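You operate a simulated robot arm through the tools that you are given. There is no shell and no other tool.

You run a simulated robot arm. Do the job below in one go: nothing can be reset, and whatever is moved stays where it is left.

JOB
End the hold test on the yellow spring and grade it.
Fine: rack the pin, set the lever to free, put the spring in the pass tray at 5 N or more, else the fail tray; clear the peak, then switch off.

The check looks at the end state, three seconds after you hand in, the way a careful person would. Anything else that was tipped, shoved, dropped, spilled or broken makes it a failure.

ROBOT AND FRAMES
A 6-joint arm with a two-finger gripper, fixed in place. Base frame: the origin is at the foot of the arm, x ahead of it, y to its left, z up; the work surface is at about z = 0. Readings come in mm, rad, newtons and seconds.
With the tool pointing down near the work surface it reaches from about 240 to 620 mm from the base axis. Its first joint turns from -1.152 to 1.152 rad. Payload 1.37 kg.
The TCP is the grasp point between the finger pads, 22 mm short of the fingertips. In the tool frame z runs along the fingers and y along their closing line. The gripper opens to 92 mm; its body begins 65 mm behind the TCP.
Orientation is told as [roll, pitch, yaw] about the base's x, y, z axes, in that order, counted from this pose: with the fingers straight down and closing along the base's y, the tool's x points along the base's -x, its y along +y and its z along -z.

CONTROLS
- The arm moves only by the tool step_arm. Its argument "rows" is one flat list of numbers, 7 for each row, row after row: the shift along the tool's x, y, z in mm, then the turn, a rotation vector about the tool's x, y, z in rad, then the gripper command, from -1 (shut) to 1 (fully open), values between in proportion. In form: [tx, ty, tz, wx, wy, wz, grip, tx, ty, tz, wx, wy, wz, grip, ...]. A call has 1 to 20 rows; each row is the pose to reach, as a shift and turn from the pose commanded when the call began, along the tool's axes at that moment. Rows are played at 5 a second. More than 50 mm and 0.15 rad between two rows, or a gripper value outside its range, and nothing of the call is played. A pose out of reach is approached as far as the arm can. The call stops where the force on the tool passes 40 N (or 10 N more than at its start, if that is more) or the arm is blocked; 0.2 s more then pass. The fingers move at their own pace (about 59.9 mm/s each) and stop on an object; they squeeze with about 22 N. The grip force told is the motor's: it shows also when the fingers shut on nothing. Time passes only in rows, and 0.2 s behind the last, so rows that repeat a pose let the fingers close. It gives the time, the measured TCP pose, the force on the tool (base axes), the opening and the grip force at its end, in the units of the frame above (readings bear some noise), with the torque about the TCP (base axes, N m) and any sound that the robot's microphone picked up, and new pictures: "pictures" is both (left out), scene, wrist or none.
- Cameras (640 x 400 px; columns grow to the right, rows downward): "scene" is fixed at [13.3, -421.6, 619.7]; the picture's right is [0.92, -0.38, 0.00], its down [-0.16, -0.39, -0.91] and it looks along [0.35, 0.84, -0.42] (base axes); focal length 317 px, centre (320, 200). "wrist" rides on the gripper at [71, 19, -102] in the tool frame; the picture's right is [-0.26, 0.97, 0.00], its down [-0.75, -0.20, -0.62] and it looks along [-0.60, -0.16, 0.78] (tool axes); focal length 280 px, centre (320, 200). There is no depth. A picture from a camera that has moved, and an enlarged one, comes with that camera's place and axes in the base frame and with its lens. The place of the scene camera against the robot may be out by one fixed shift of up to 25 mm in any direction.
- close_up(camera, box): a new picture of the part [left, top, right, bottom] of that camera's present view, enlarged. The clock stands still meanwhile.
- job_done(): hands the job in; it is judged then, once.

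Nothing tells you positions but the pictures and the camera data. Unless the task says otherwise, let go and move clear before handing in.

The tools are called after "Request:" as a command line: name --argument value ..., lists and objects as JSON in quotes. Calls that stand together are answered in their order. step_arm: Moves the arm, as the interface text tells. Its arguments: {"type":"object","properties":{"rows":{"type":"array","items":{"type":"number"}},"pictures":{"type":"string","enum":["both","scene","wrist","none"]}},"required":["rows"]} The other tools are called the same way: close_up (camera, box) takes an enlarged picture of a part of a camera's view; job_done () hands the job in.

At the start:

```text
clock: 0.0
tcp_pos: [341.3, 148.5, 423.4]
tcp_rot: [0.003, 0.001, 0.0]
ft_force: [-0.2, 0.5, -0.3]
torque: [0.04, -0.01, 0.01]
gripper_width: 92.1
grip_force: 0.0
```

scene: 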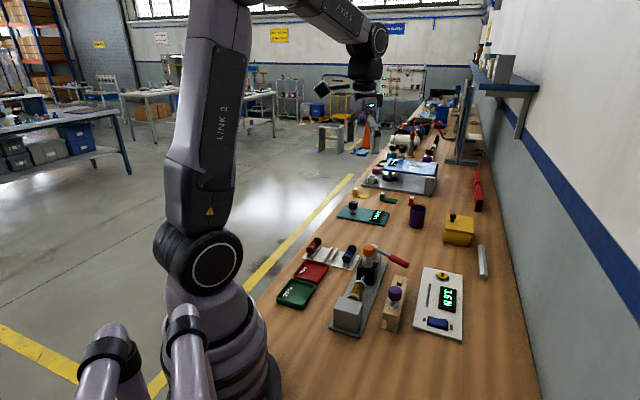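
wrist: 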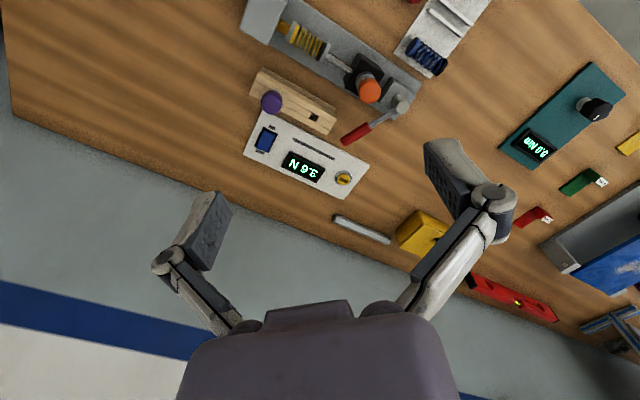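

I see a bench with a spring tester (yellow spring in a fixture, orange knob/pin, red-handled lever), a wooden rack with a purple knob, a display panel showing about 3.6 N, and pass/fail trays. I'll take close-ups before moving anything.

Request:
close_up --camera "scene" --box '[260, 220, 480, 350]'

Request:
close_up --camera "wrist" --box '[230, 0, 480, 210]'

Request:
close_up --camera "scene" --box '[400, 255, 480, 350]'

Request:
close_up --camera "scene" --box '[320, 230, 420, 340]'

```text
2.91 times, centred on (370, 285) of scene
camera zoom: at [13.3, -421.6, 619.7], right [0.92, -0.38, 0.0], down [-0.16, -0.39, -0.91], along [0.35, 0.84, -0.42], focal length 921 px, centre (174, -47)
```

zoom: 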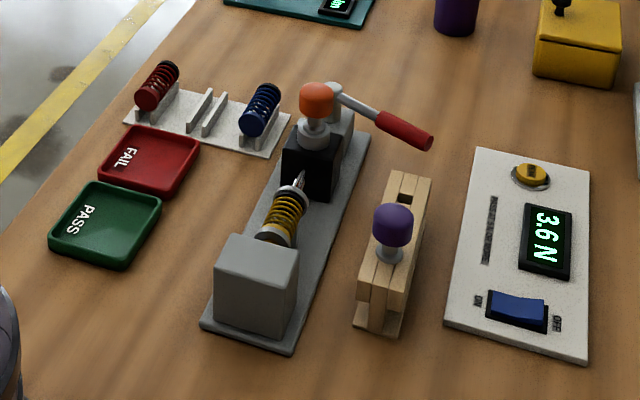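

```text
1.90 times, centred on (355, 105) of wrist
camera zoom: at [271.2, 167.5, 525.3], right [0.26, 0.97, 0.0], down [0.75, -0.21, 0.62], along [0.6, -0.16, -0.78], focal length 534 px, centre (253, 381)
```

zoom: 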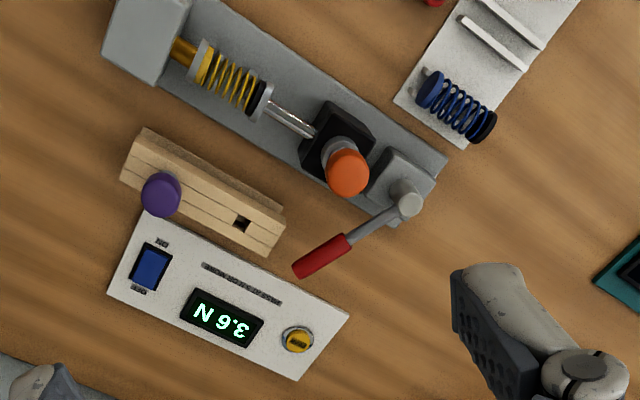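

```text
4.21 times, centred on (440, 302) of scene
camera zoom: at [13.3, -421.6, 619.7], right [0.92, -0.38, 0.0], down [-0.16, -0.39, -0.91], along [0.35, 0.84, -0.42], focal length 1333 px, centre (-185, -232)
```

zoom: 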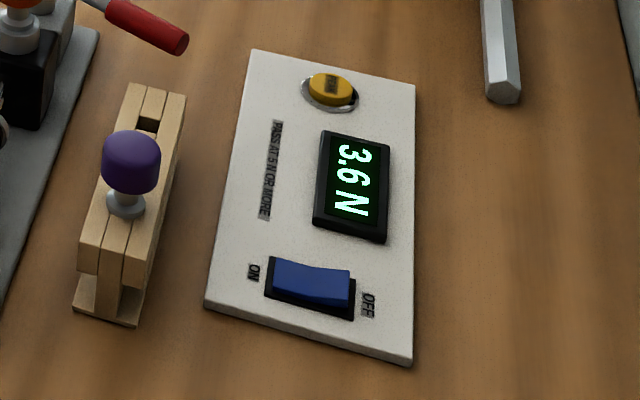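

```text
3.64 times, centred on (370, 285) of scene
camera zoom: at [13.3, -421.6, 619.7], right [0.92, -0.38, 0.0], down [-0.16, -0.39, -0.91], along [0.35, 0.84, -0.42], focal length 1151 px, centre (138, -109)
```

zoom: 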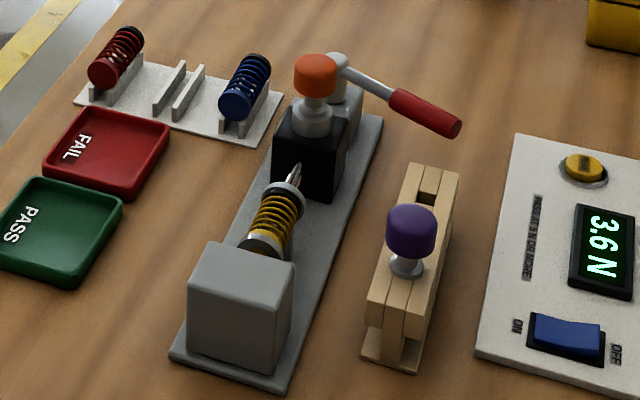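

The tester has an orange-knobbed pin through a black block, with the lever behind it and an empty slot in the wooden rack. The scene camera seems offset by 20 mm or so, so I'll use wrist views for positions, starting by moving back for a better view of the tester.

Request:
step_arm --rows '[25, 23, 23, 0, 0, 0, 1, 50, 46, 46, 0, 0, 0, 1, 75, 69, 70, 0, 0, 0, 1, 101, 92, 93, 0, 0, 0, 1, 101, 92, 93, 0, 0, 0, 1]'

```text
clock: 1.2
tcp_pos: [240.5, 240.4, 329.7]
tcp_rot: [0.0, -0.001, -0.001]
ft_force: [-0.3, 0.5, -0.1]
torque: [0.01, -0.01, -0.01]
gripper_width: 91.9
grip_force: 0.1
camera wrist: at [169.9, 259.4, 432.1], right [0.26, 0.96, 0.0], down [0.75, -0.21, 0.62], along [0.6, -0.16, -0.78], focal length 280 px, centre (320, 200)
```

scene: 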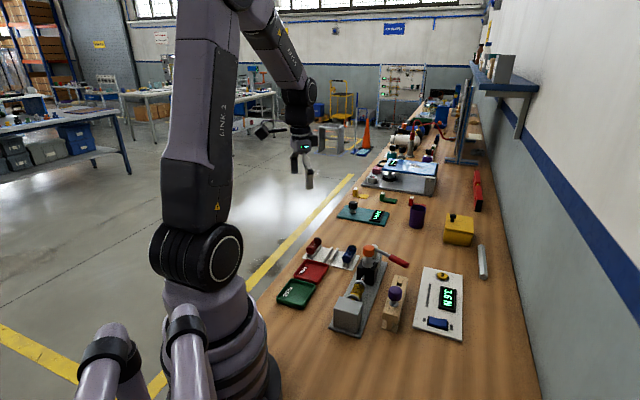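
wrist: 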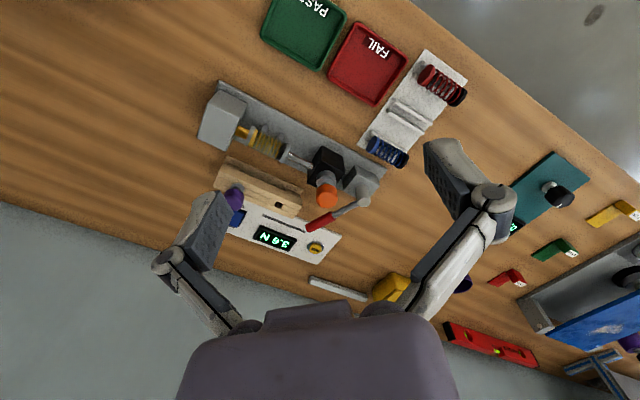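

Request:
close_up --camera "wrist" --box '[190, 70, 400, 260]'

Request:
close_up --camera "wrist" --box '[250, 0, 480, 180]'

Request:
close_up --camera "wrist" --box '[270, 130, 400, 250]'

```text
2.11 times, centred on (295, 165) of wrist
camera zoom: at [169.9, 259.4, 432.1], right [0.26, 0.96, 0.0], down [0.75, -0.21, 0.62], along [0.6, -0.16, -0.78], focal length 590 px, centre (373, 274)
```

zoom: 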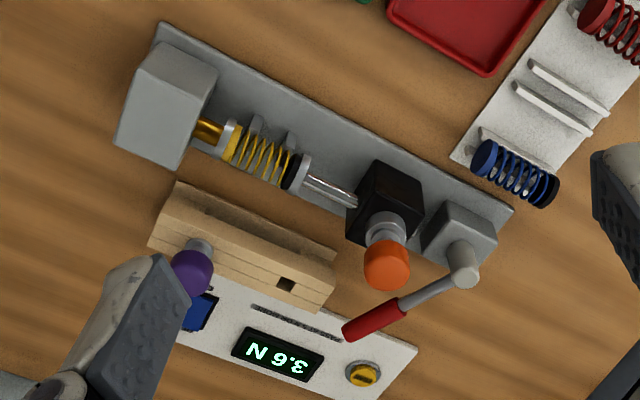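

```text
2.22 times, centred on (365, 90) of wrist
camera zoom: at [169.9, 259.4, 432.1], right [0.26, 0.96, 0.0], down [0.75, -0.21, 0.62], along [0.6, -0.16, -0.78], focal length 623 px, centre (220, 444)
```

zoom: 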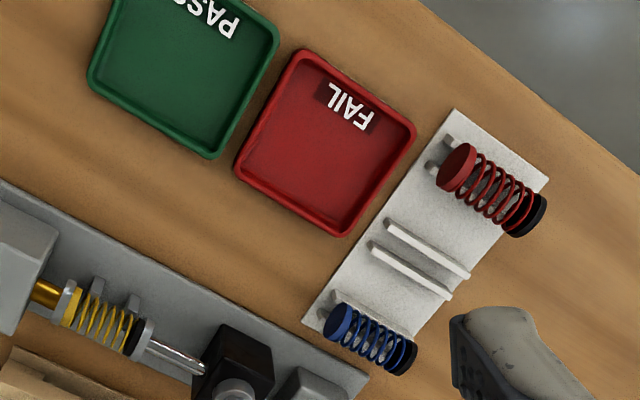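

```text
3.33 times, centred on (335, 190) of wrist
camera zoom: at [169.9, 259.4, 432.1], right [0.26, 0.96, 0.0], down [0.75, -0.21, 0.62], along [0.6, -0.16, -0.78], focal length 935 px, centre (270, 233)
```

zoom: 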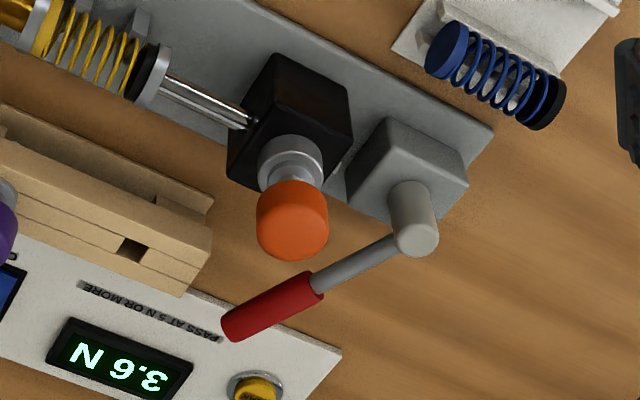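

Request:
step_arm --rows '[-26, 3, 27, 0, 0, 0, 1, -52, 6, 55, 0, 0, 0, 1, -78, 8, 82, 0, 0, 0, 1, -105, 11, 110, 0, 0, 0, 1, -105, 11, 110, 0, 0, 0, 1]'

Request:
close_up --camera "wrist" --box '[220, 60, 460, 210]'

Request:
close_up --camera "wrist" --box '[260, 100, 440, 220]'

```text
clock: 2.4
tcp_pos: [345.9, 253.1, 220.9]
tcp_rot: [0.004, 0.0, 0.002]
ft_force: [-0.6, 0.3, -0.9]
torque: [0.02, 0.0, 0.0]
gripper_width: 92.0
grip_force: 0.1
camera wrist: at [276.1, 271.6, 323.1], right [0.26, 0.97, 0.0], down [0.75, -0.21, 0.62], along [0.6, -0.16, -0.78], focal length 280 px, centre (320, 200)
```

scene: 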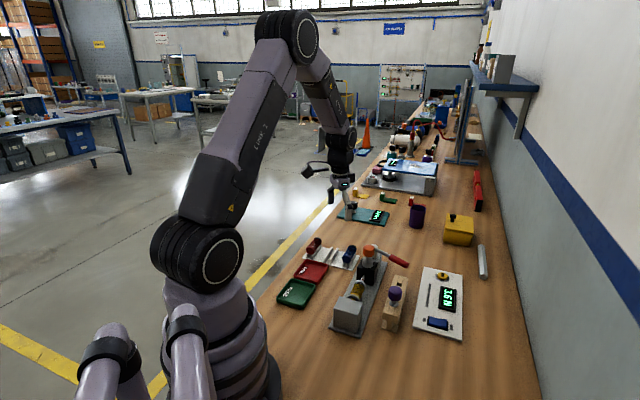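
wrist: 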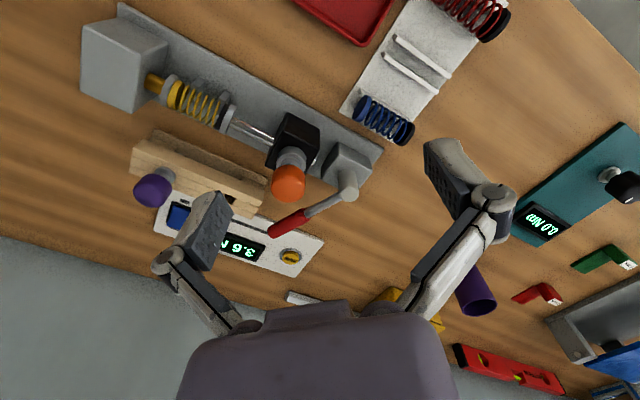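

```text
2.67 times, centred on (340, 135) of wrist
camera zoom: at [276.1, 271.6, 323.1], right [0.26, 0.97, 0.0], down [0.75, -0.21, 0.62], along [0.6, -0.16, -0.78], focal length 748 px, centre (267, 373)
```

zoom: 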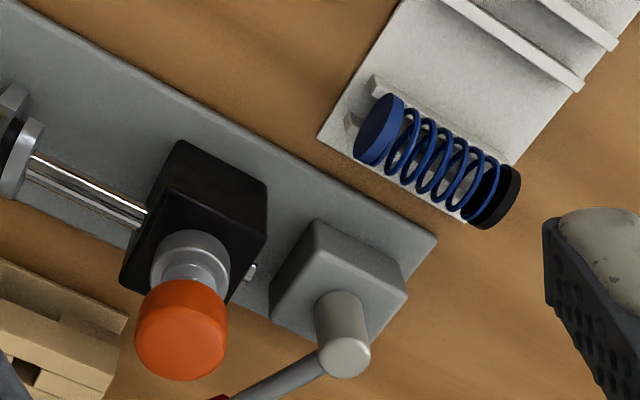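

```text
3.33 times, centred on (350, 160) of wrist
camera zoom: at [276.1, 271.6, 323.1], right [0.26, 0.97, 0.0], down [0.75, -0.21, 0.62], along [0.6, -0.16, -0.78], focal length 935 px, centre (220, 333)
```

zoom: 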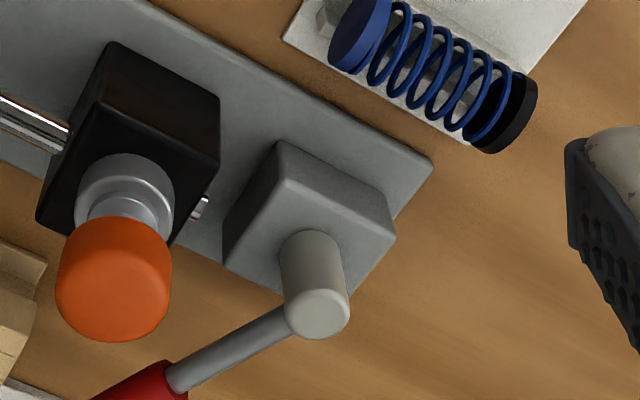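

Request:
close_up --camera "scene" --box '[350, 235, 420, 280]'

Request:
close_up --camera "scene" --box '[325, 270, 415, 340]'

Request:
close_up --camera "scene" --box '[410, 260, 470, 345]'

```text
8.89 times, centred on (385, 258) of scene
camera zoom: at [13.3, -421.6, 619.7], right [0.92, -0.38, 0.0], down [-0.16, -0.39, -0.91], along [0.35, 0.84, -0.42], focal length 2814 px, centre (-258, -311)
```

zoom: 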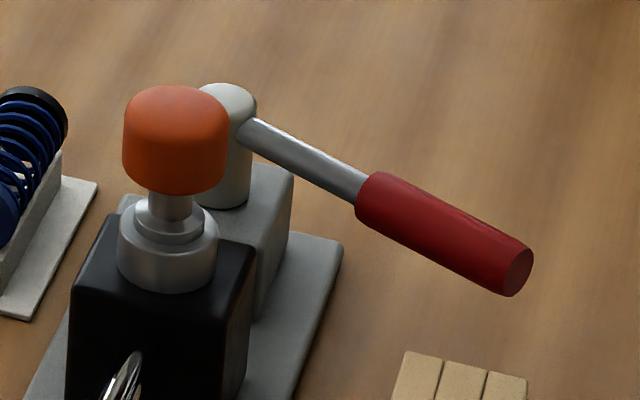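

```text
5.71 times, centred on (370, 305) of scene
camera zoom: at [13.3, -421.6, 619.7], right [0.92, -0.38, 0.0], down [-0.16, -0.39, -0.91], along [0.35, 0.84, -0.42], focal length 1809 px, centre (34, -400)
```

zoom: 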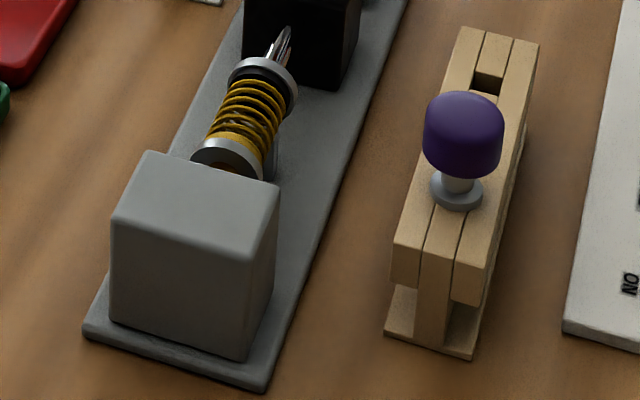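

```text
4.71 times, centred on (440, 302) of scene
camera zoom: at [13.3, -421.6, 619.7], right [0.92, -0.38, 0.0], down [-0.16, -0.39, -0.91], along [0.35, 0.84, -0.42], focal length 1490 px, centre (-245, -282)
```

zoom: 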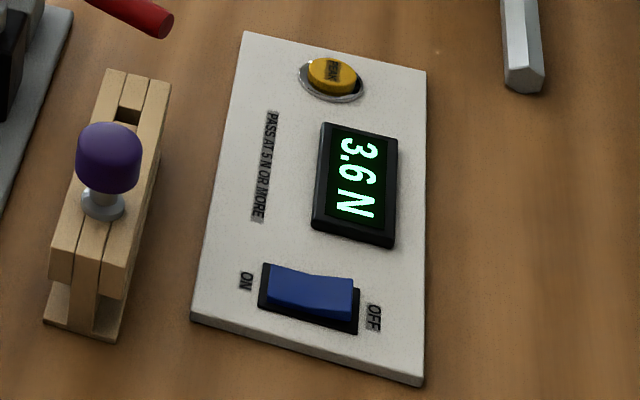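

No lever markings show from this side, so I'll turn the tool about 90° and look back at the lever block from its far side, staying well above everything.

Request:
step_arm --rows '[-11, 8, 2, 0, 0, 0.143, 1, -22, 16, 4, 0, 0, 0.286, 1, -34, 24, 6, 0, 0, 0.428, 1, -45, 32, 8, 0, 0, 0.571, 1, -56, 40, 10, 0, 0, 0.714, 1, -68, 48, 11, 0, 0, 0.857, 1, -79, 56, 13, 0, 0, 1.0, 1, -90, 63, 15, 0, 0, 1.142, 1, -101, 71, 17, 0, 0, 1.285, 1, -113, 79, 19, 0, 0, 1.428, 1, -124, 87, 21, 0, 0, 1.571, 1, -124, 87, 21, 0, 0, 1.571, 1]'

Request:
close_up --camera "wrist" --box '[220, 60, 460, 210]'

```text
clock: 5.0
tcp_pos: [469.1, 339.6, 198.9]
tcp_rot: [-0.001, 0.002, -1.574]
ft_force: [1.0, 0.2, -0.6]
torque: [0.0, -0.01, 0.01]
gripper_width: 91.9
grip_force: 0.1
camera wrist: at [488.7, 409.7, 301.4], right [0.96, -0.26, 0.0], down [-0.21, -0.75, 0.62], along [-0.17, -0.6, -0.78], focal length 280 px, centre (320, 200)
```

scene: 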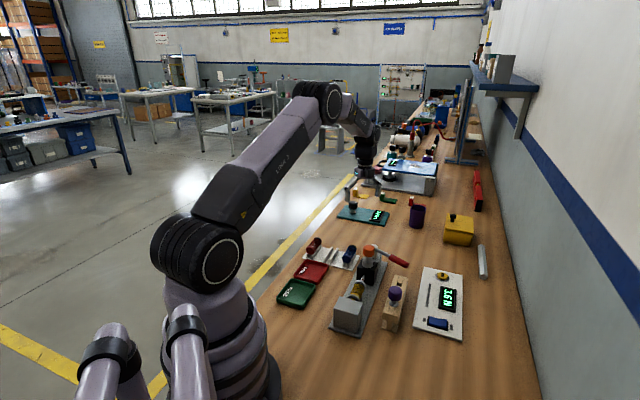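
wrist: 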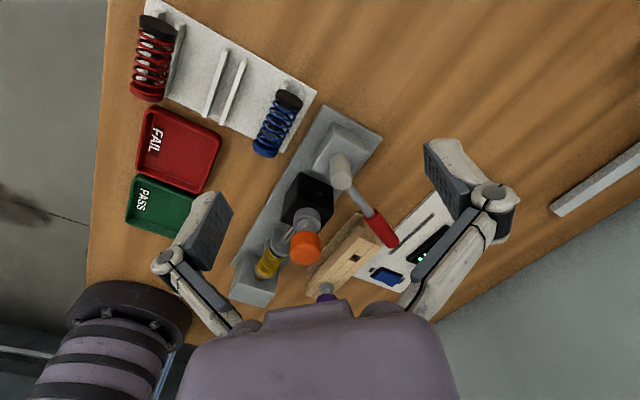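

```text
2.67 times, centred on (340, 135) of wrist
camera zoom: at [488.7, 409.7, 301.4], right [0.96, -0.26, 0.0], down [-0.21, -0.75, 0.62], along [-0.17, -0.6, -0.78], focal length 748 px, centre (267, 373)
```

zoom: 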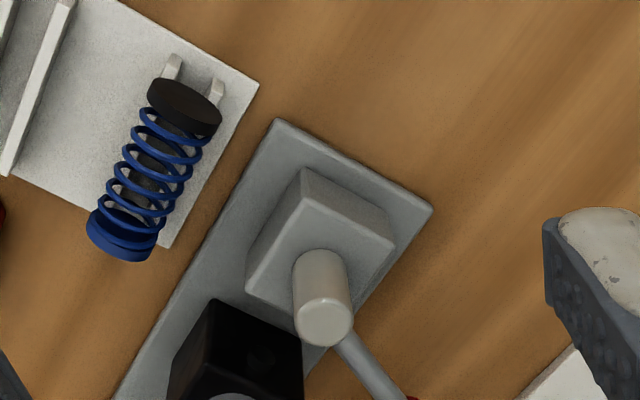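

Request:
close_up --camera "wrist" --box '[240, 160, 420, 310]'

Request:
close_up --camera "scene" --box '[425, 265, 465, 290]'

Request:
close_up --camera "scene" --box '[420, 280, 465, 335]'

```text
2.67 times, centred on (330, 235) of wrist
camera zoom: at [488.7, 409.7, 301.4], right [0.96, -0.26, 0.0], down [-0.21, -0.75, 0.62], along [-0.17, -0.6, -0.78], focal length 748 px, centre (293, 107)
```

zoom: 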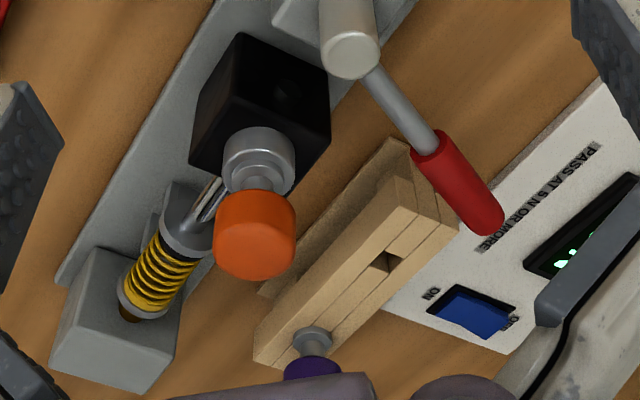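

```text
16.00 times, centred on (445, 278) of scene
camera zoom: at [13.3, -421.6, 619.7], right [0.92, -0.38, 0.0], down [-0.16, -0.39, -0.91], along [0.35, 0.84, -0.42], focal length 5065 px, centre (-1680, -1040)
```

zoom: 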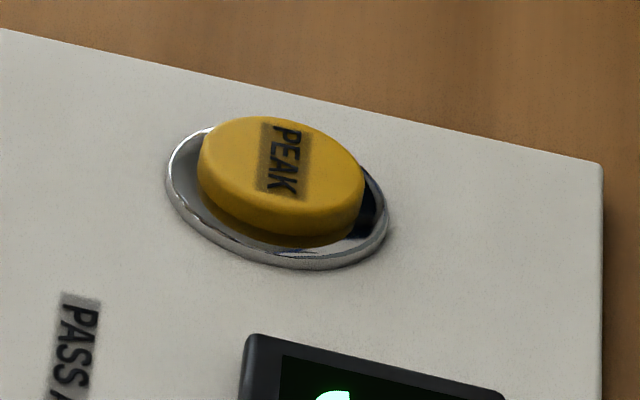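

```text
7.27 times, centred on (442, 308) of scene
camera zoom: at [13.3, -421.6, 619.7], right [0.92, -0.38, 0.0], down [-0.16, -0.39, -0.91], along [0.35, 0.84, -0.42], focal length 2302 px, centre (-571, -582)
```

zoom: 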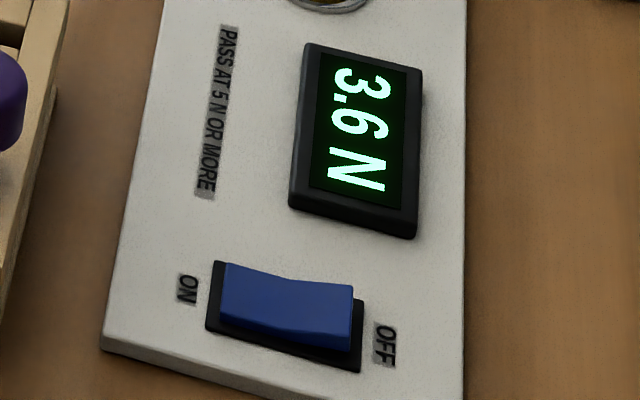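

The display clearly reads 3.6 N, the button says PEAK and the rocker is marked ON/OFF. The pin knob is near (417, 203), top about z 115, and the empty rack slot near (455, 108). I'll turn the gripper to close across the fixture axis and hover over the pin.

Request:
step_arm --rows '[-8.5, -3.3, -0.7, 0, 0, -0.147, 1, -17, -6.6, -1.4, 0, 0, -0.2945, 1, -25.4, -9.8, -2, 0, 0, -0.442, 1, -33.9, -13.1, -2.7, 0, 0, -0.589, 1, -42.4, -16.4, -3.4, 0, 0, -0.736, 1, -50.9, -19.7, -4, 0, 0, -0.8835, 1, -59.3, -22.9, -4.7, 0, 0, -1.031, 1, -67.8, -26.2, -5.4, 0, 0, -1.178, 1, -76.3, -29.5, -6, 0, 0, -1.325, 1, -84.8, -32.8, -6.8, 0, 0, -1.4725, 1, -93.2, -36, -7.4, 0, 0, -1.62, 1, -101.7, -39.3, -8.1, 0, 0, -1.767, 1, -110.2, -42.6, -8.8, 0, 0, -1.914, 1, -118.7, -45.9, -9.5, 0, 0, -2.061, 1, -127.1, -49.1, -10.1, 0, 0, -2.209, 1, -135.6, -52.4, -10.8, 0, 0, -2.356, 1, -135.6, -52.4, -10.8, 0, 0, -2.356, 1]'

Request:
close_up --camera "wrist" --box '[200, 40, 440, 260]'

```text
clock: 8.6
tcp_pos: [416.7, 204.4, 210.5]
tcp_rot: [0.001, -0.002, 0.788]
ft_force: [0.7, 0.7, -0.4]
torque: [0.03, -0.03, -0.01]
gripper_width: 92.1
grip_force: 0.2
camera wrist: at [354.1, 167.7, 312.0], right [-0.5, 0.87, 0.0], down [0.68, 0.39, 0.63], along [0.54, 0.31, -0.78], focal length 280 px, centre (320, 200)
```

scene: 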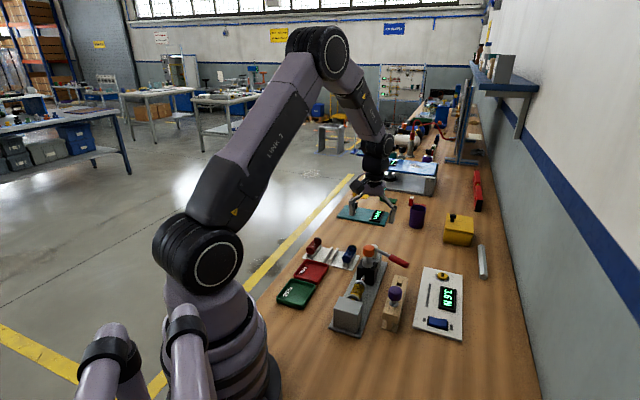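
wrist: 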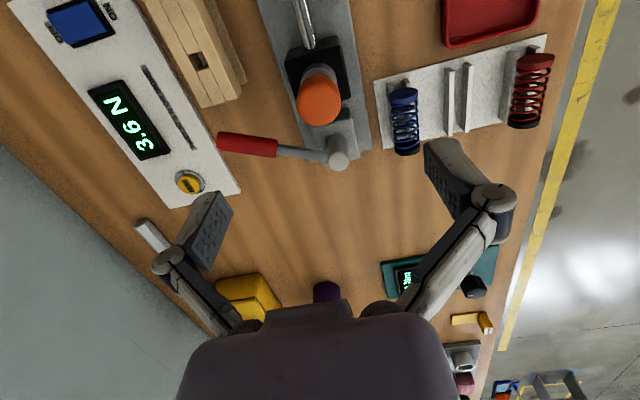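

```text
1.82 times, centred on (320, 150) of wrist
camera zoom: at [354.1, 167.7, 312.0], right [-0.5, 0.87, 0.0], down [0.68, 0.39, 0.63], along [0.54, 0.31, -0.78], focal length 510 px, centre (320, 291)
```

zoom: 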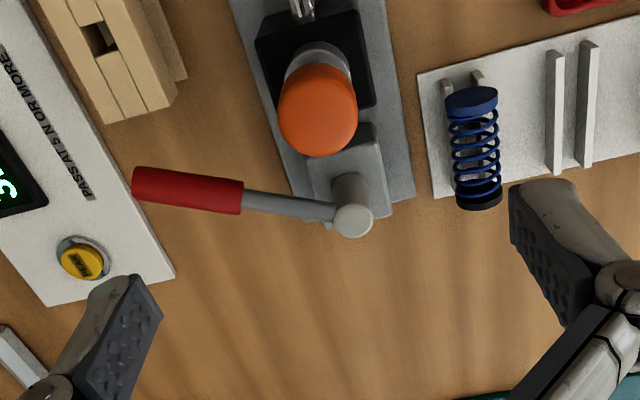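

The gripper is centred over the orange knob, measured again at about (417, 203). Now I descend with the fingers partly open to straddle it.

Request:
step_arm --rows '[0, 0, 30, 0, 0, 0, 0.35, 0, 0, 60, 0, 0, 0, 0.35, 0, 0, 85, 0, 0, 0, 0.35, 0, 0, 105, 0, 0, 0, 0.35, 0, 0, 105, 0, 0, 0, 0.35]'

Request:
close_up --camera "scene" --box '[325, 225, 425, 285]'

```text
clock: 9.8
tcp_pos: [415.5, 203.0, 105.3]
tcp_rot: [0.002, -0.004, 0.785]
ft_force: [-0.5, 0.1, 0.2]
torque: [0.04, -0.01, -0.01]
gripper_width: 62.1
grip_force: 0.1
camera wrist: at [353.4, 166.7, 207.5], right [-0.5, 0.87, 0.0], down [0.68, 0.39, 0.63], along [0.54, 0.31, -0.78], focal length 280 px, centre (320, 200)
```

scene: 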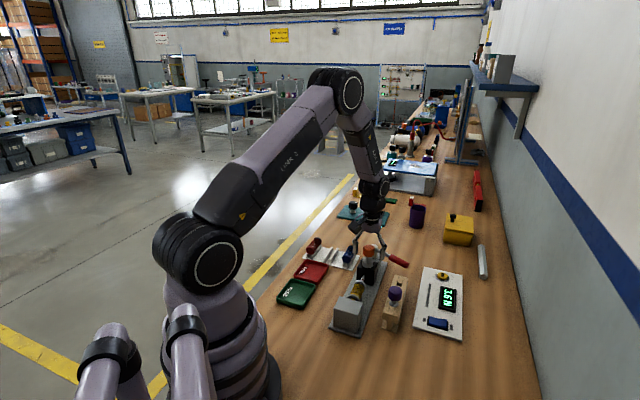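
wrist: 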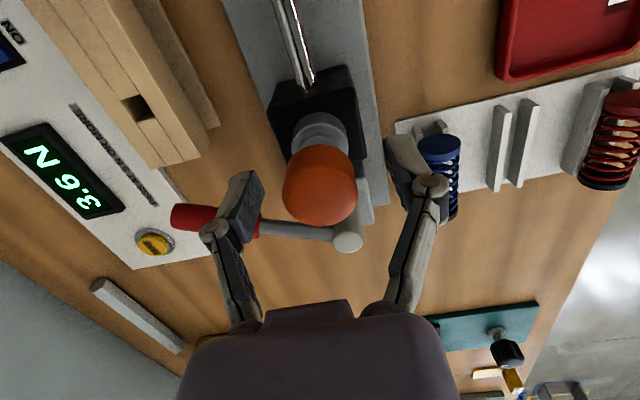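

```text
6.40 times, centred on (375, 255) of scene
camera zoom: at [13.3, -421.6, 619.7], right [0.92, -0.38, 0.0], down [-0.16, -0.39, -0.91], along [0.35, 0.84, -0.42], focal length 2026 px, centre (-32, -152)
```

zoom: 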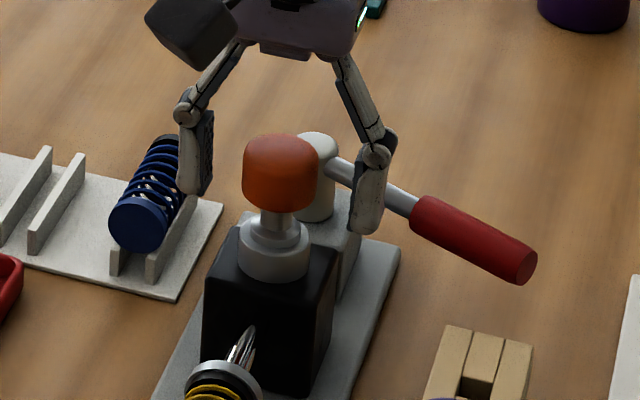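

Request:
step_arm --rows '[0, 0, 0, 0, 0, 0, -1, 0, 0, 0, 0, 0, 0, -1, 0, 0, 0, 0, 0, 0, -1, 0, 0, 0, 0, 0, 0, -1]'

Request:
close_up --camera "scene" --box '[325, 225, 425, 285]'

```text
clock: 10.8
tcp_pos: [415.9, 204.1, 105.3]
tcp_rot: [0.002, -0.002, 0.787]
ft_force: [0.0, -0.9, -0.5]
torque: [-0.03, 0.03, -0.01]
gripper_width: 30.0
grip_force: 22.3
camera wrist: at [353.4, 166.7, 207.7], right [-0.5, 0.87, 0.0], down [0.68, 0.39, 0.63], along [0.54, 0.31, -0.78], focal length 280 px, centre (320, 200)
```

scene: 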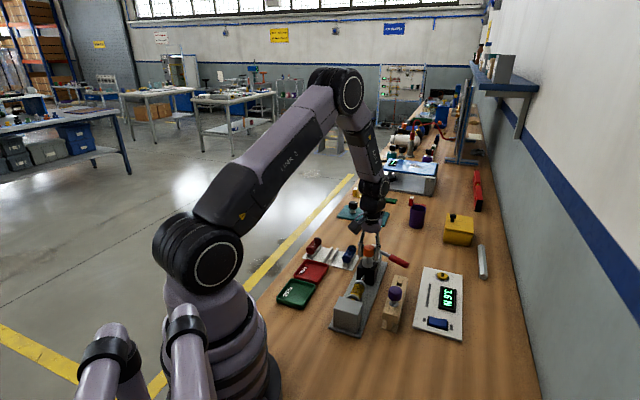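
wrist: 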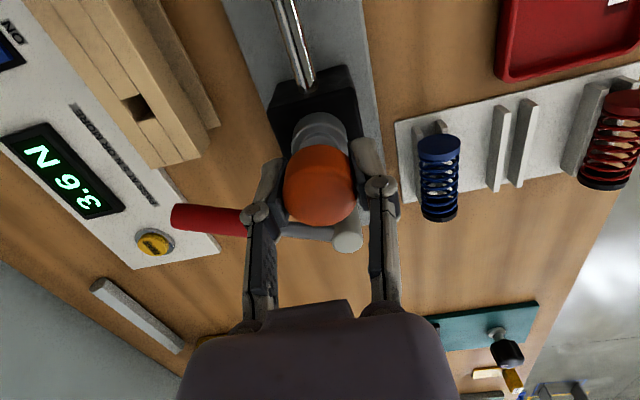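

```text
6.40 times, centred on (375, 255) of scene
camera zoom: at [13.3, -421.6, 619.7], right [0.92, -0.38, 0.0], down [-0.16, -0.39, -0.91], along [0.35, 0.84, -0.42], focal length 2026 px, centre (-32, -152)
```

zoom: 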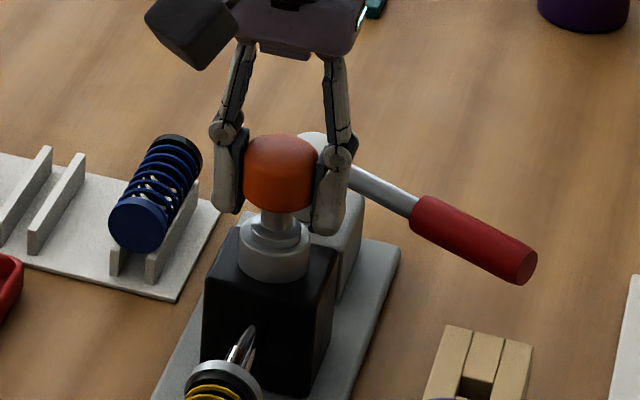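

Gripped at 30 mm, force nominal. I'll draw the pin straight up slowly and watch the force.

Request:
step_arm --rows '[0, 0, -4, 0, 0, 0, -1, 0, 0, -8, 0, 0, 0, -1, 0, 0, -12, 0, 0, 0, -1, 0, 0, -16, 0, 0, 0, -1, 0, 0, -20, 0, 0, 0, -1]'

Request:
close_up --camera "scene" --box '[325, 225, 425, 285]'

Request:
close_up --camera "scene" --box '[420, 280, 465, 335]'

```text
clock: 12.0
tcp_pos: [415.1, 205.2, 126.6]
tcp_rot: [0.002, -0.003, 0.787]
ft_force: [0.0, 0.3, 0.0]
torque: [0.02, 0.0, -0.02]
gripper_width: 30.2
grip_force: 22.0
camera wrist: at [353.3, 167.1, 227.6], right [-0.5, 0.87, 0.0], down [0.68, 0.39, 0.63], along [0.54, 0.31, -0.78], focal length 280 px, centre (320, 200)
```

scene: 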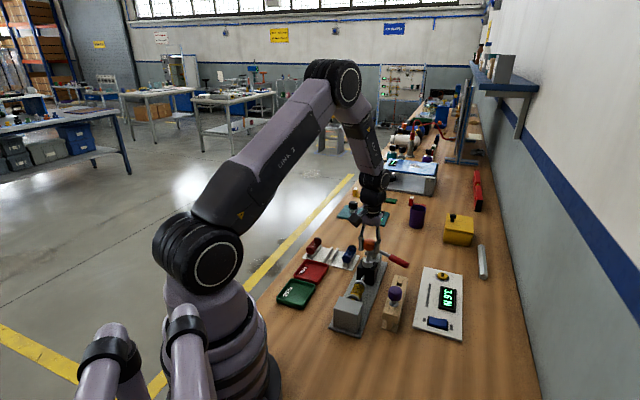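
wrist: 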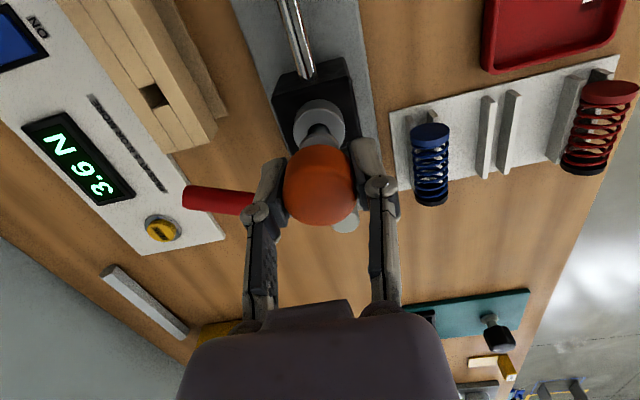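

```text
6.40 times, centred on (375, 255) of scene
camera zoom: at [13.3, -421.6, 619.7], right [0.92, -0.38, 0.0], down [-0.16, -0.39, -0.91], along [0.35, 0.84, -0.42], focal length 2026 px, centre (-32, -152)
```

zoom: 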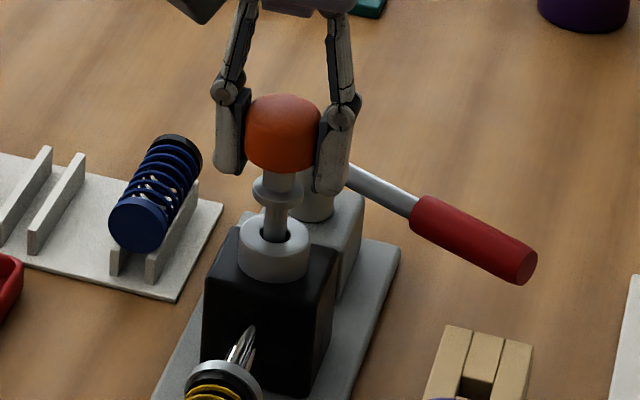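

```text
7.27 times, centred on (442, 308) of scene
camera zoom: at [13.3, -421.6, 619.7], right [0.92, -0.38, 0.0], down [-0.16, -0.39, -0.91], along [0.35, 0.84, -0.42], focal length 2302 px, centre (-571, -582)
```

zoom: 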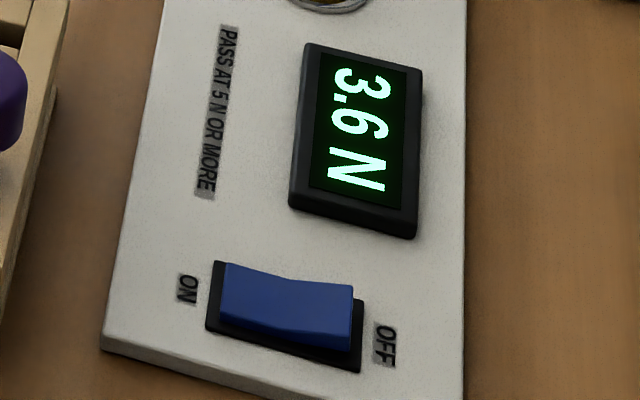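

The pin is sliding out freely and the display still reads 3.6 N. I'll keep lifting until the shaft is fully clear.

Request:
step_arm --rows '[0, 0, -10, 0, 0, 0, -1, 0, 0, -20, 0, 0, 0, -1, 0, 0, -30, 0, 0, 0, -1, 0, 0, -42, 0, 0, 0, -1, 0, 0, -54, 0, 0, 0, -1, 0, 0, -66, 0, 0, 0, -1, 0, 0, -78, 0, 0, 0, -1, 0, 0, -90, 0, 0, 0, -1, 0, 0, -90, 0, 0, 0, -1]'

Request:
close_up --camera "scene" --box '[325, 200, 425, 285]'

Request:
close_up --camera "wrist" --box '[100, 0, 420, 220]'

```text
clock: 14.0
tcp_pos: [416.7, 204.4, 215.8]
tcp_rot: [0.002, -0.002, 0.786]
ft_force: [-0.2, -0.1, -0.6]
torque: [0.02, 0.0, -0.01]
gripper_width: 30.1
grip_force: 22.1
camera wrist: at [353.9, 167.8, 318.1], right [-0.5, 0.87, 0.0], down [0.68, 0.39, 0.63], along [0.54, 0.31, -0.78], focal length 280 px, centre (320, 200)
```

scene: 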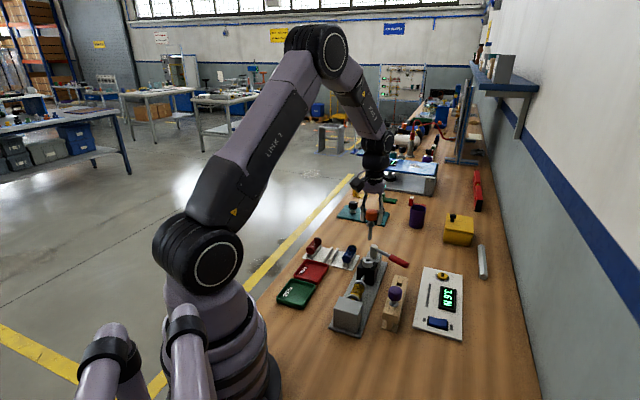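
wrist: 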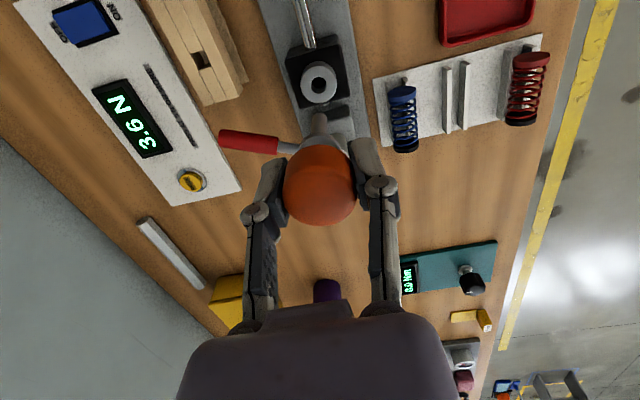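

```text
4.71 times, centred on (375, 242) of scene
camera zoom: at [13.3, -421.6, 619.7], right [0.92, -0.38, 0.0], down [-0.16, -0.39, -0.91], along [0.35, 0.84, -0.42], focal length 1490 px, centre (61, 0)
```

zoom: 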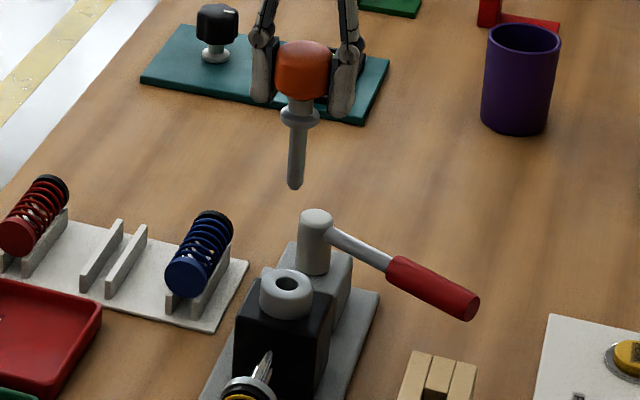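

```text
1.82 times, centred on (260, 110) of wrist
camera zoom: at [353.9, 167.8, 318.1], right [-0.5, 0.87, 0.0], down [0.68, 0.39, 0.63], along [0.54, 0.31, -0.78], focal length 510 px, centre (429, 364)
```

zoom: 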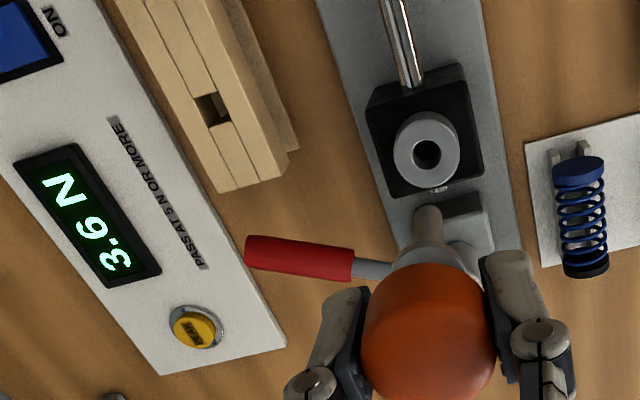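

Pin is out (about 45 mm of shaft below its flange). Now I'll carry it at this height to above the empty rack slot and check alignment.

Request:
step_arm --rows '[10.3, -23.8, 0, 0, 0, 0, -1, 20.6, -47.6, 0, 0, 0, 0, -1, 30.9, -71.4, 0, 0, 0, 0, -1, 41.2, -95.2, 0, 0, 0, 0, -1, 41.2, -95.2, 0, 0, 0, 0, -1, 41.2, -95.2, 0, 0, 0, 0, -1]'

Request:
close_up --camera "wrist" --box '[240, 0, 400, 200]'

Request:
close_up --camera "scene" --box '[350, 220, 450, 340]'

```text
clock: 15.4
tcp_pos: [454.1, 106.2, 214.1]
tcp_rot: [0.001, -0.002, 0.785]
ft_force: [0.3, 0.1, -1.2]
torque: [0.01, -0.01, 0.01]
gripper_width: 30.2
grip_force: 21.9
camera wrist: at [391.8, 70.3, 315.9], right [-0.5, 0.87, 0.0], down [0.68, 0.39, 0.63], along [0.54, 0.31, -0.78], focal length 280 px, centre (320, 200)
```

scene: 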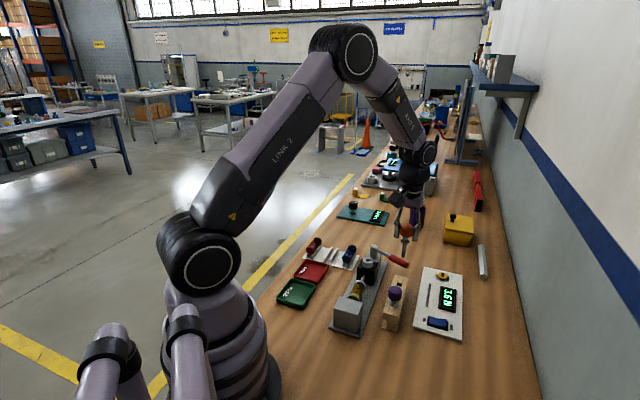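
wrist: 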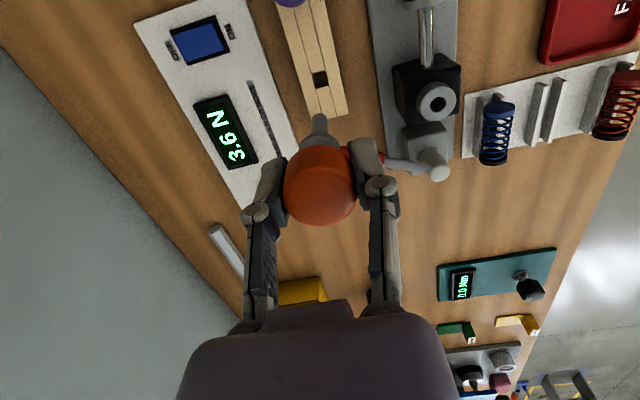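

```text
2.00 times, centred on (320, 100) of wrist
camera zoom: at [391.8, 70.3, 315.9], right [-0.5, 0.87, 0.0], down [0.68, 0.39, 0.63], along [0.54, 0.31, -0.78], focal length 561 px, centre (320, 400)
```

zoom: 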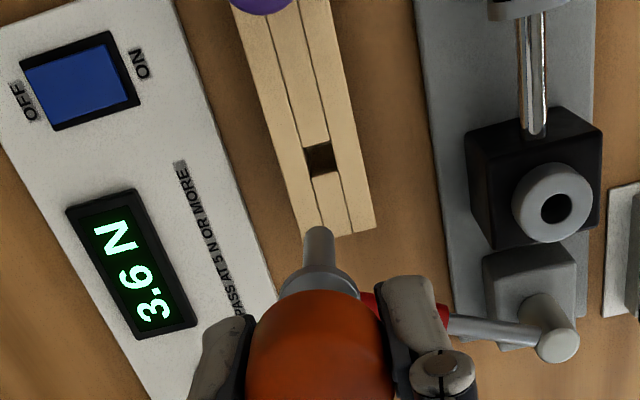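

```text
3.33 times, centred on (400, 280) of scene
camera zoom: at [13.3, -421.6, 619.7], right [0.92, -0.38, 0.0], down [-0.16, -0.39, -0.91], along [0.35, 0.84, -0.42], focal length 1055 px, centre (53, -67)
```

zoom: 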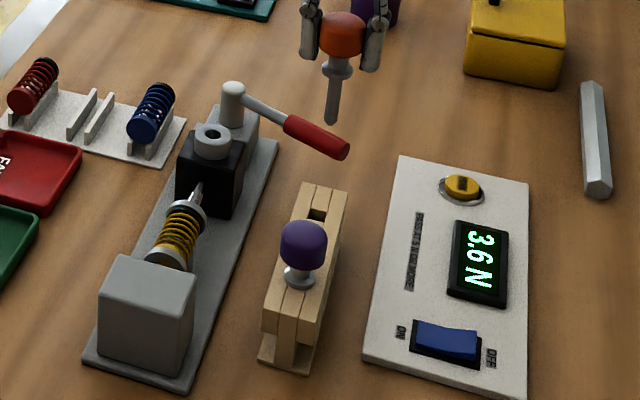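

The slot lies directly along the pin axis in the wrist view. I'll lower until the tip is about 15 mm above the rack and re-check alignment.

Request:
step_arm --rows '[0, 0, 20, 0, 0, 0, -1, 0, 0, 40, 0, 0, 0, -1, 0, 0, 60, 0, 0, 0, -1, 0, 0, 75, 0, 0, 0, -1, 0, 0, 75, 0, 0, 0, -1, 0, 0, 75, 0, 0, 0, -1]'

Request:
close_up --camera "wrist" --box '[260, 60, 380, 180]'

Request:
close_up --camera "scene" --box '[370, 240, 430, 310]'

```text
clock: 16.8
tcp_pos: [454.8, 108.3, 139.1]
tcp_rot: [0.002, -0.002, 0.787]
ft_force: [-0.4, 0.2, -0.3]
torque: [0.01, 0.01, 0.02]
gripper_width: 30.1
grip_force: 21.7
camera wrist: at [392.6, 71.1, 241.9], right [-0.5, 0.87, 0.0], down [0.68, 0.39, 0.63], along [0.54, 0.31, -0.78], focal length 280 px, centre (320, 200)
```

scene: 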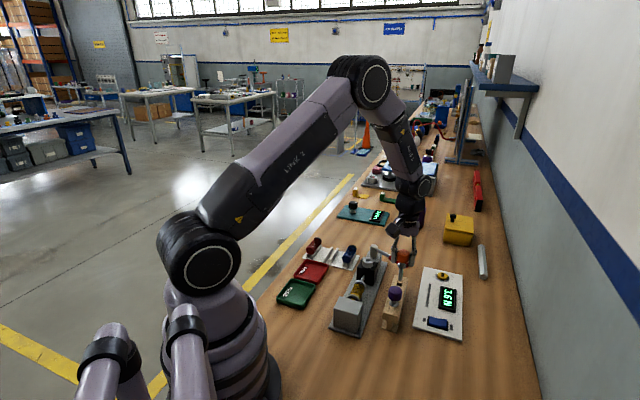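
wrist: 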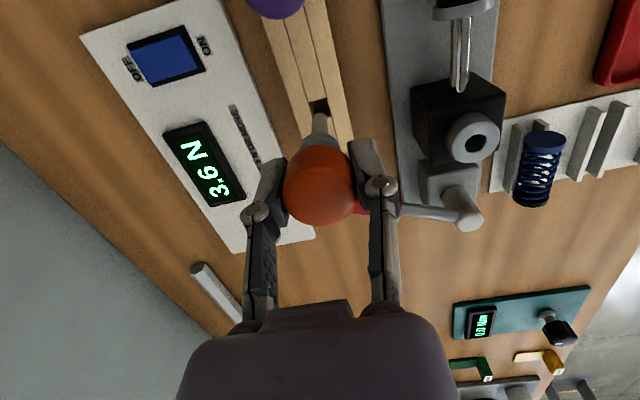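

```text
3.33 times, centred on (320, 120) of wrist
camera zoom: at [392.6, 71.1, 241.9], right [-0.5, 0.87, 0.0], down [0.68, 0.39, 0.63], along [0.54, 0.31, -0.78], focal length 935 px, centre (320, 467)
```

zoom: 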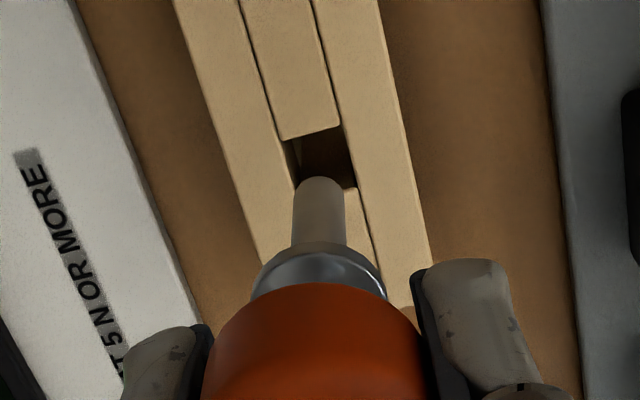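

```text
5.71 times, centred on (400, 275) of scene
camera zoom: at [13.3, -421.6, 619.7], right [0.92, -0.38, 0.0], down [-0.16, -0.39, -0.91], along [0.35, 0.84, -0.42], focal length 1809 px, centre (-137, -229)
```

zoom: 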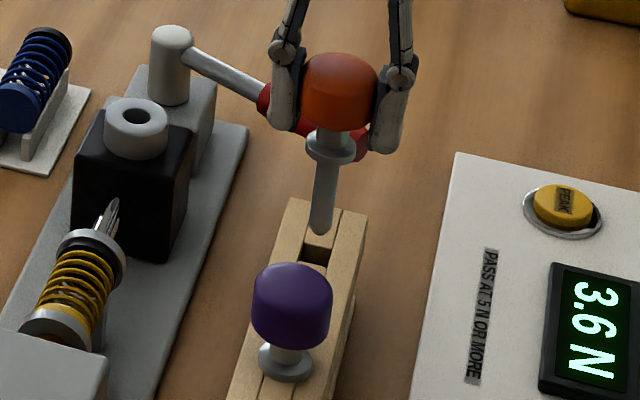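

Request:
step_arm --rows '[0, 0, 5, 0, 0, 0, -1, 0, 0, 10, 0, 0, 0, -1, 0, 0, 10, 0, 0, 0, -1]'

Request:
close_up --camera "wrist" --box '[290, 80, 350, 150]'

Request:
close_up --camera "scene" --box '[380, 260, 420, 295]'

```text
clock: 17.6
tcp_pos: [454.7, 109.7, 129.9]
tcp_rot: [0.003, -0.002, 0.786]
ft_force: [0.2, 0.2, -0.4]
torque: [0.04, 0.02, 0.0]
gripper_width: 29.9
grip_force: 22.0
camera wrist: at [392.3, 71.4, 231.6], right [-0.5, 0.87, 0.0], down [0.68, 0.39, 0.63], along [0.54, 0.31, -0.78], focal length 280 px, centre (320, 200)
```

scene: 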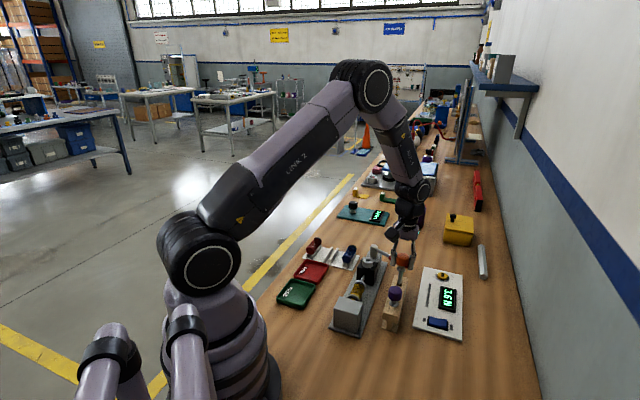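
wrist: 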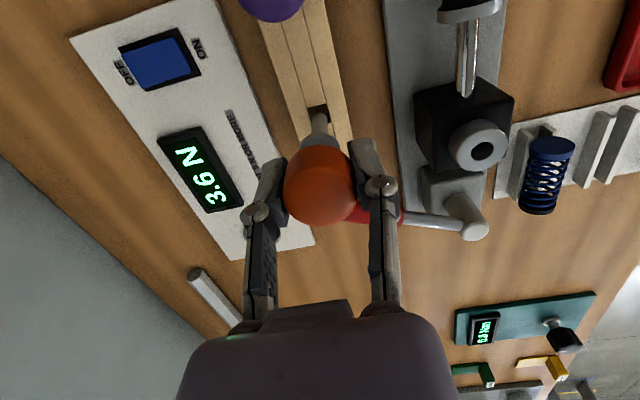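

```text
5.71 times, centred on (320, 115) of wrist
camera zoom: at [392.3, 71.4, 231.6], right [-0.5, 0.87, 0.0], down [0.68, 0.39, 0.63], along [0.54, 0.31, -0.78], focal length 1602 px, centre (320, 686)
```

zoom: 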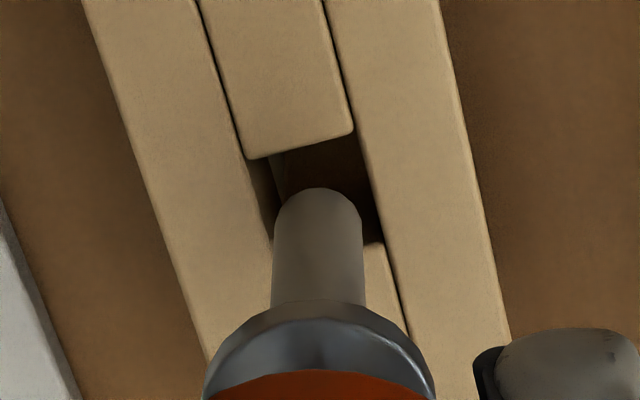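

```text
11.43 times, centred on (400, 278) of scene
camera zoom: at [13.3, -421.6, 619.7], right [0.92, -0.38, 0.0], down [-0.16, -0.39, -0.91], along [0.35, 0.84, -0.42], focal length 3618 px, centre (-594, -686)
```

zoom: 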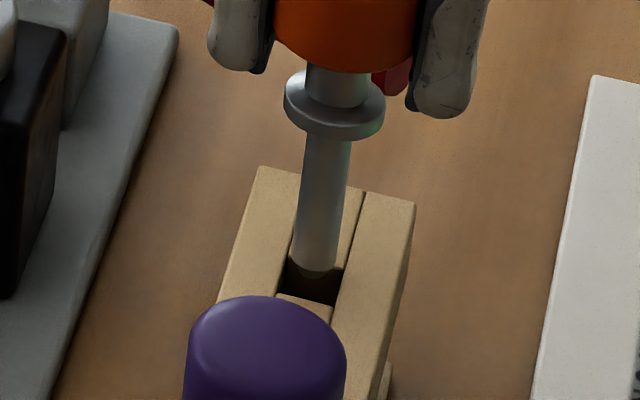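

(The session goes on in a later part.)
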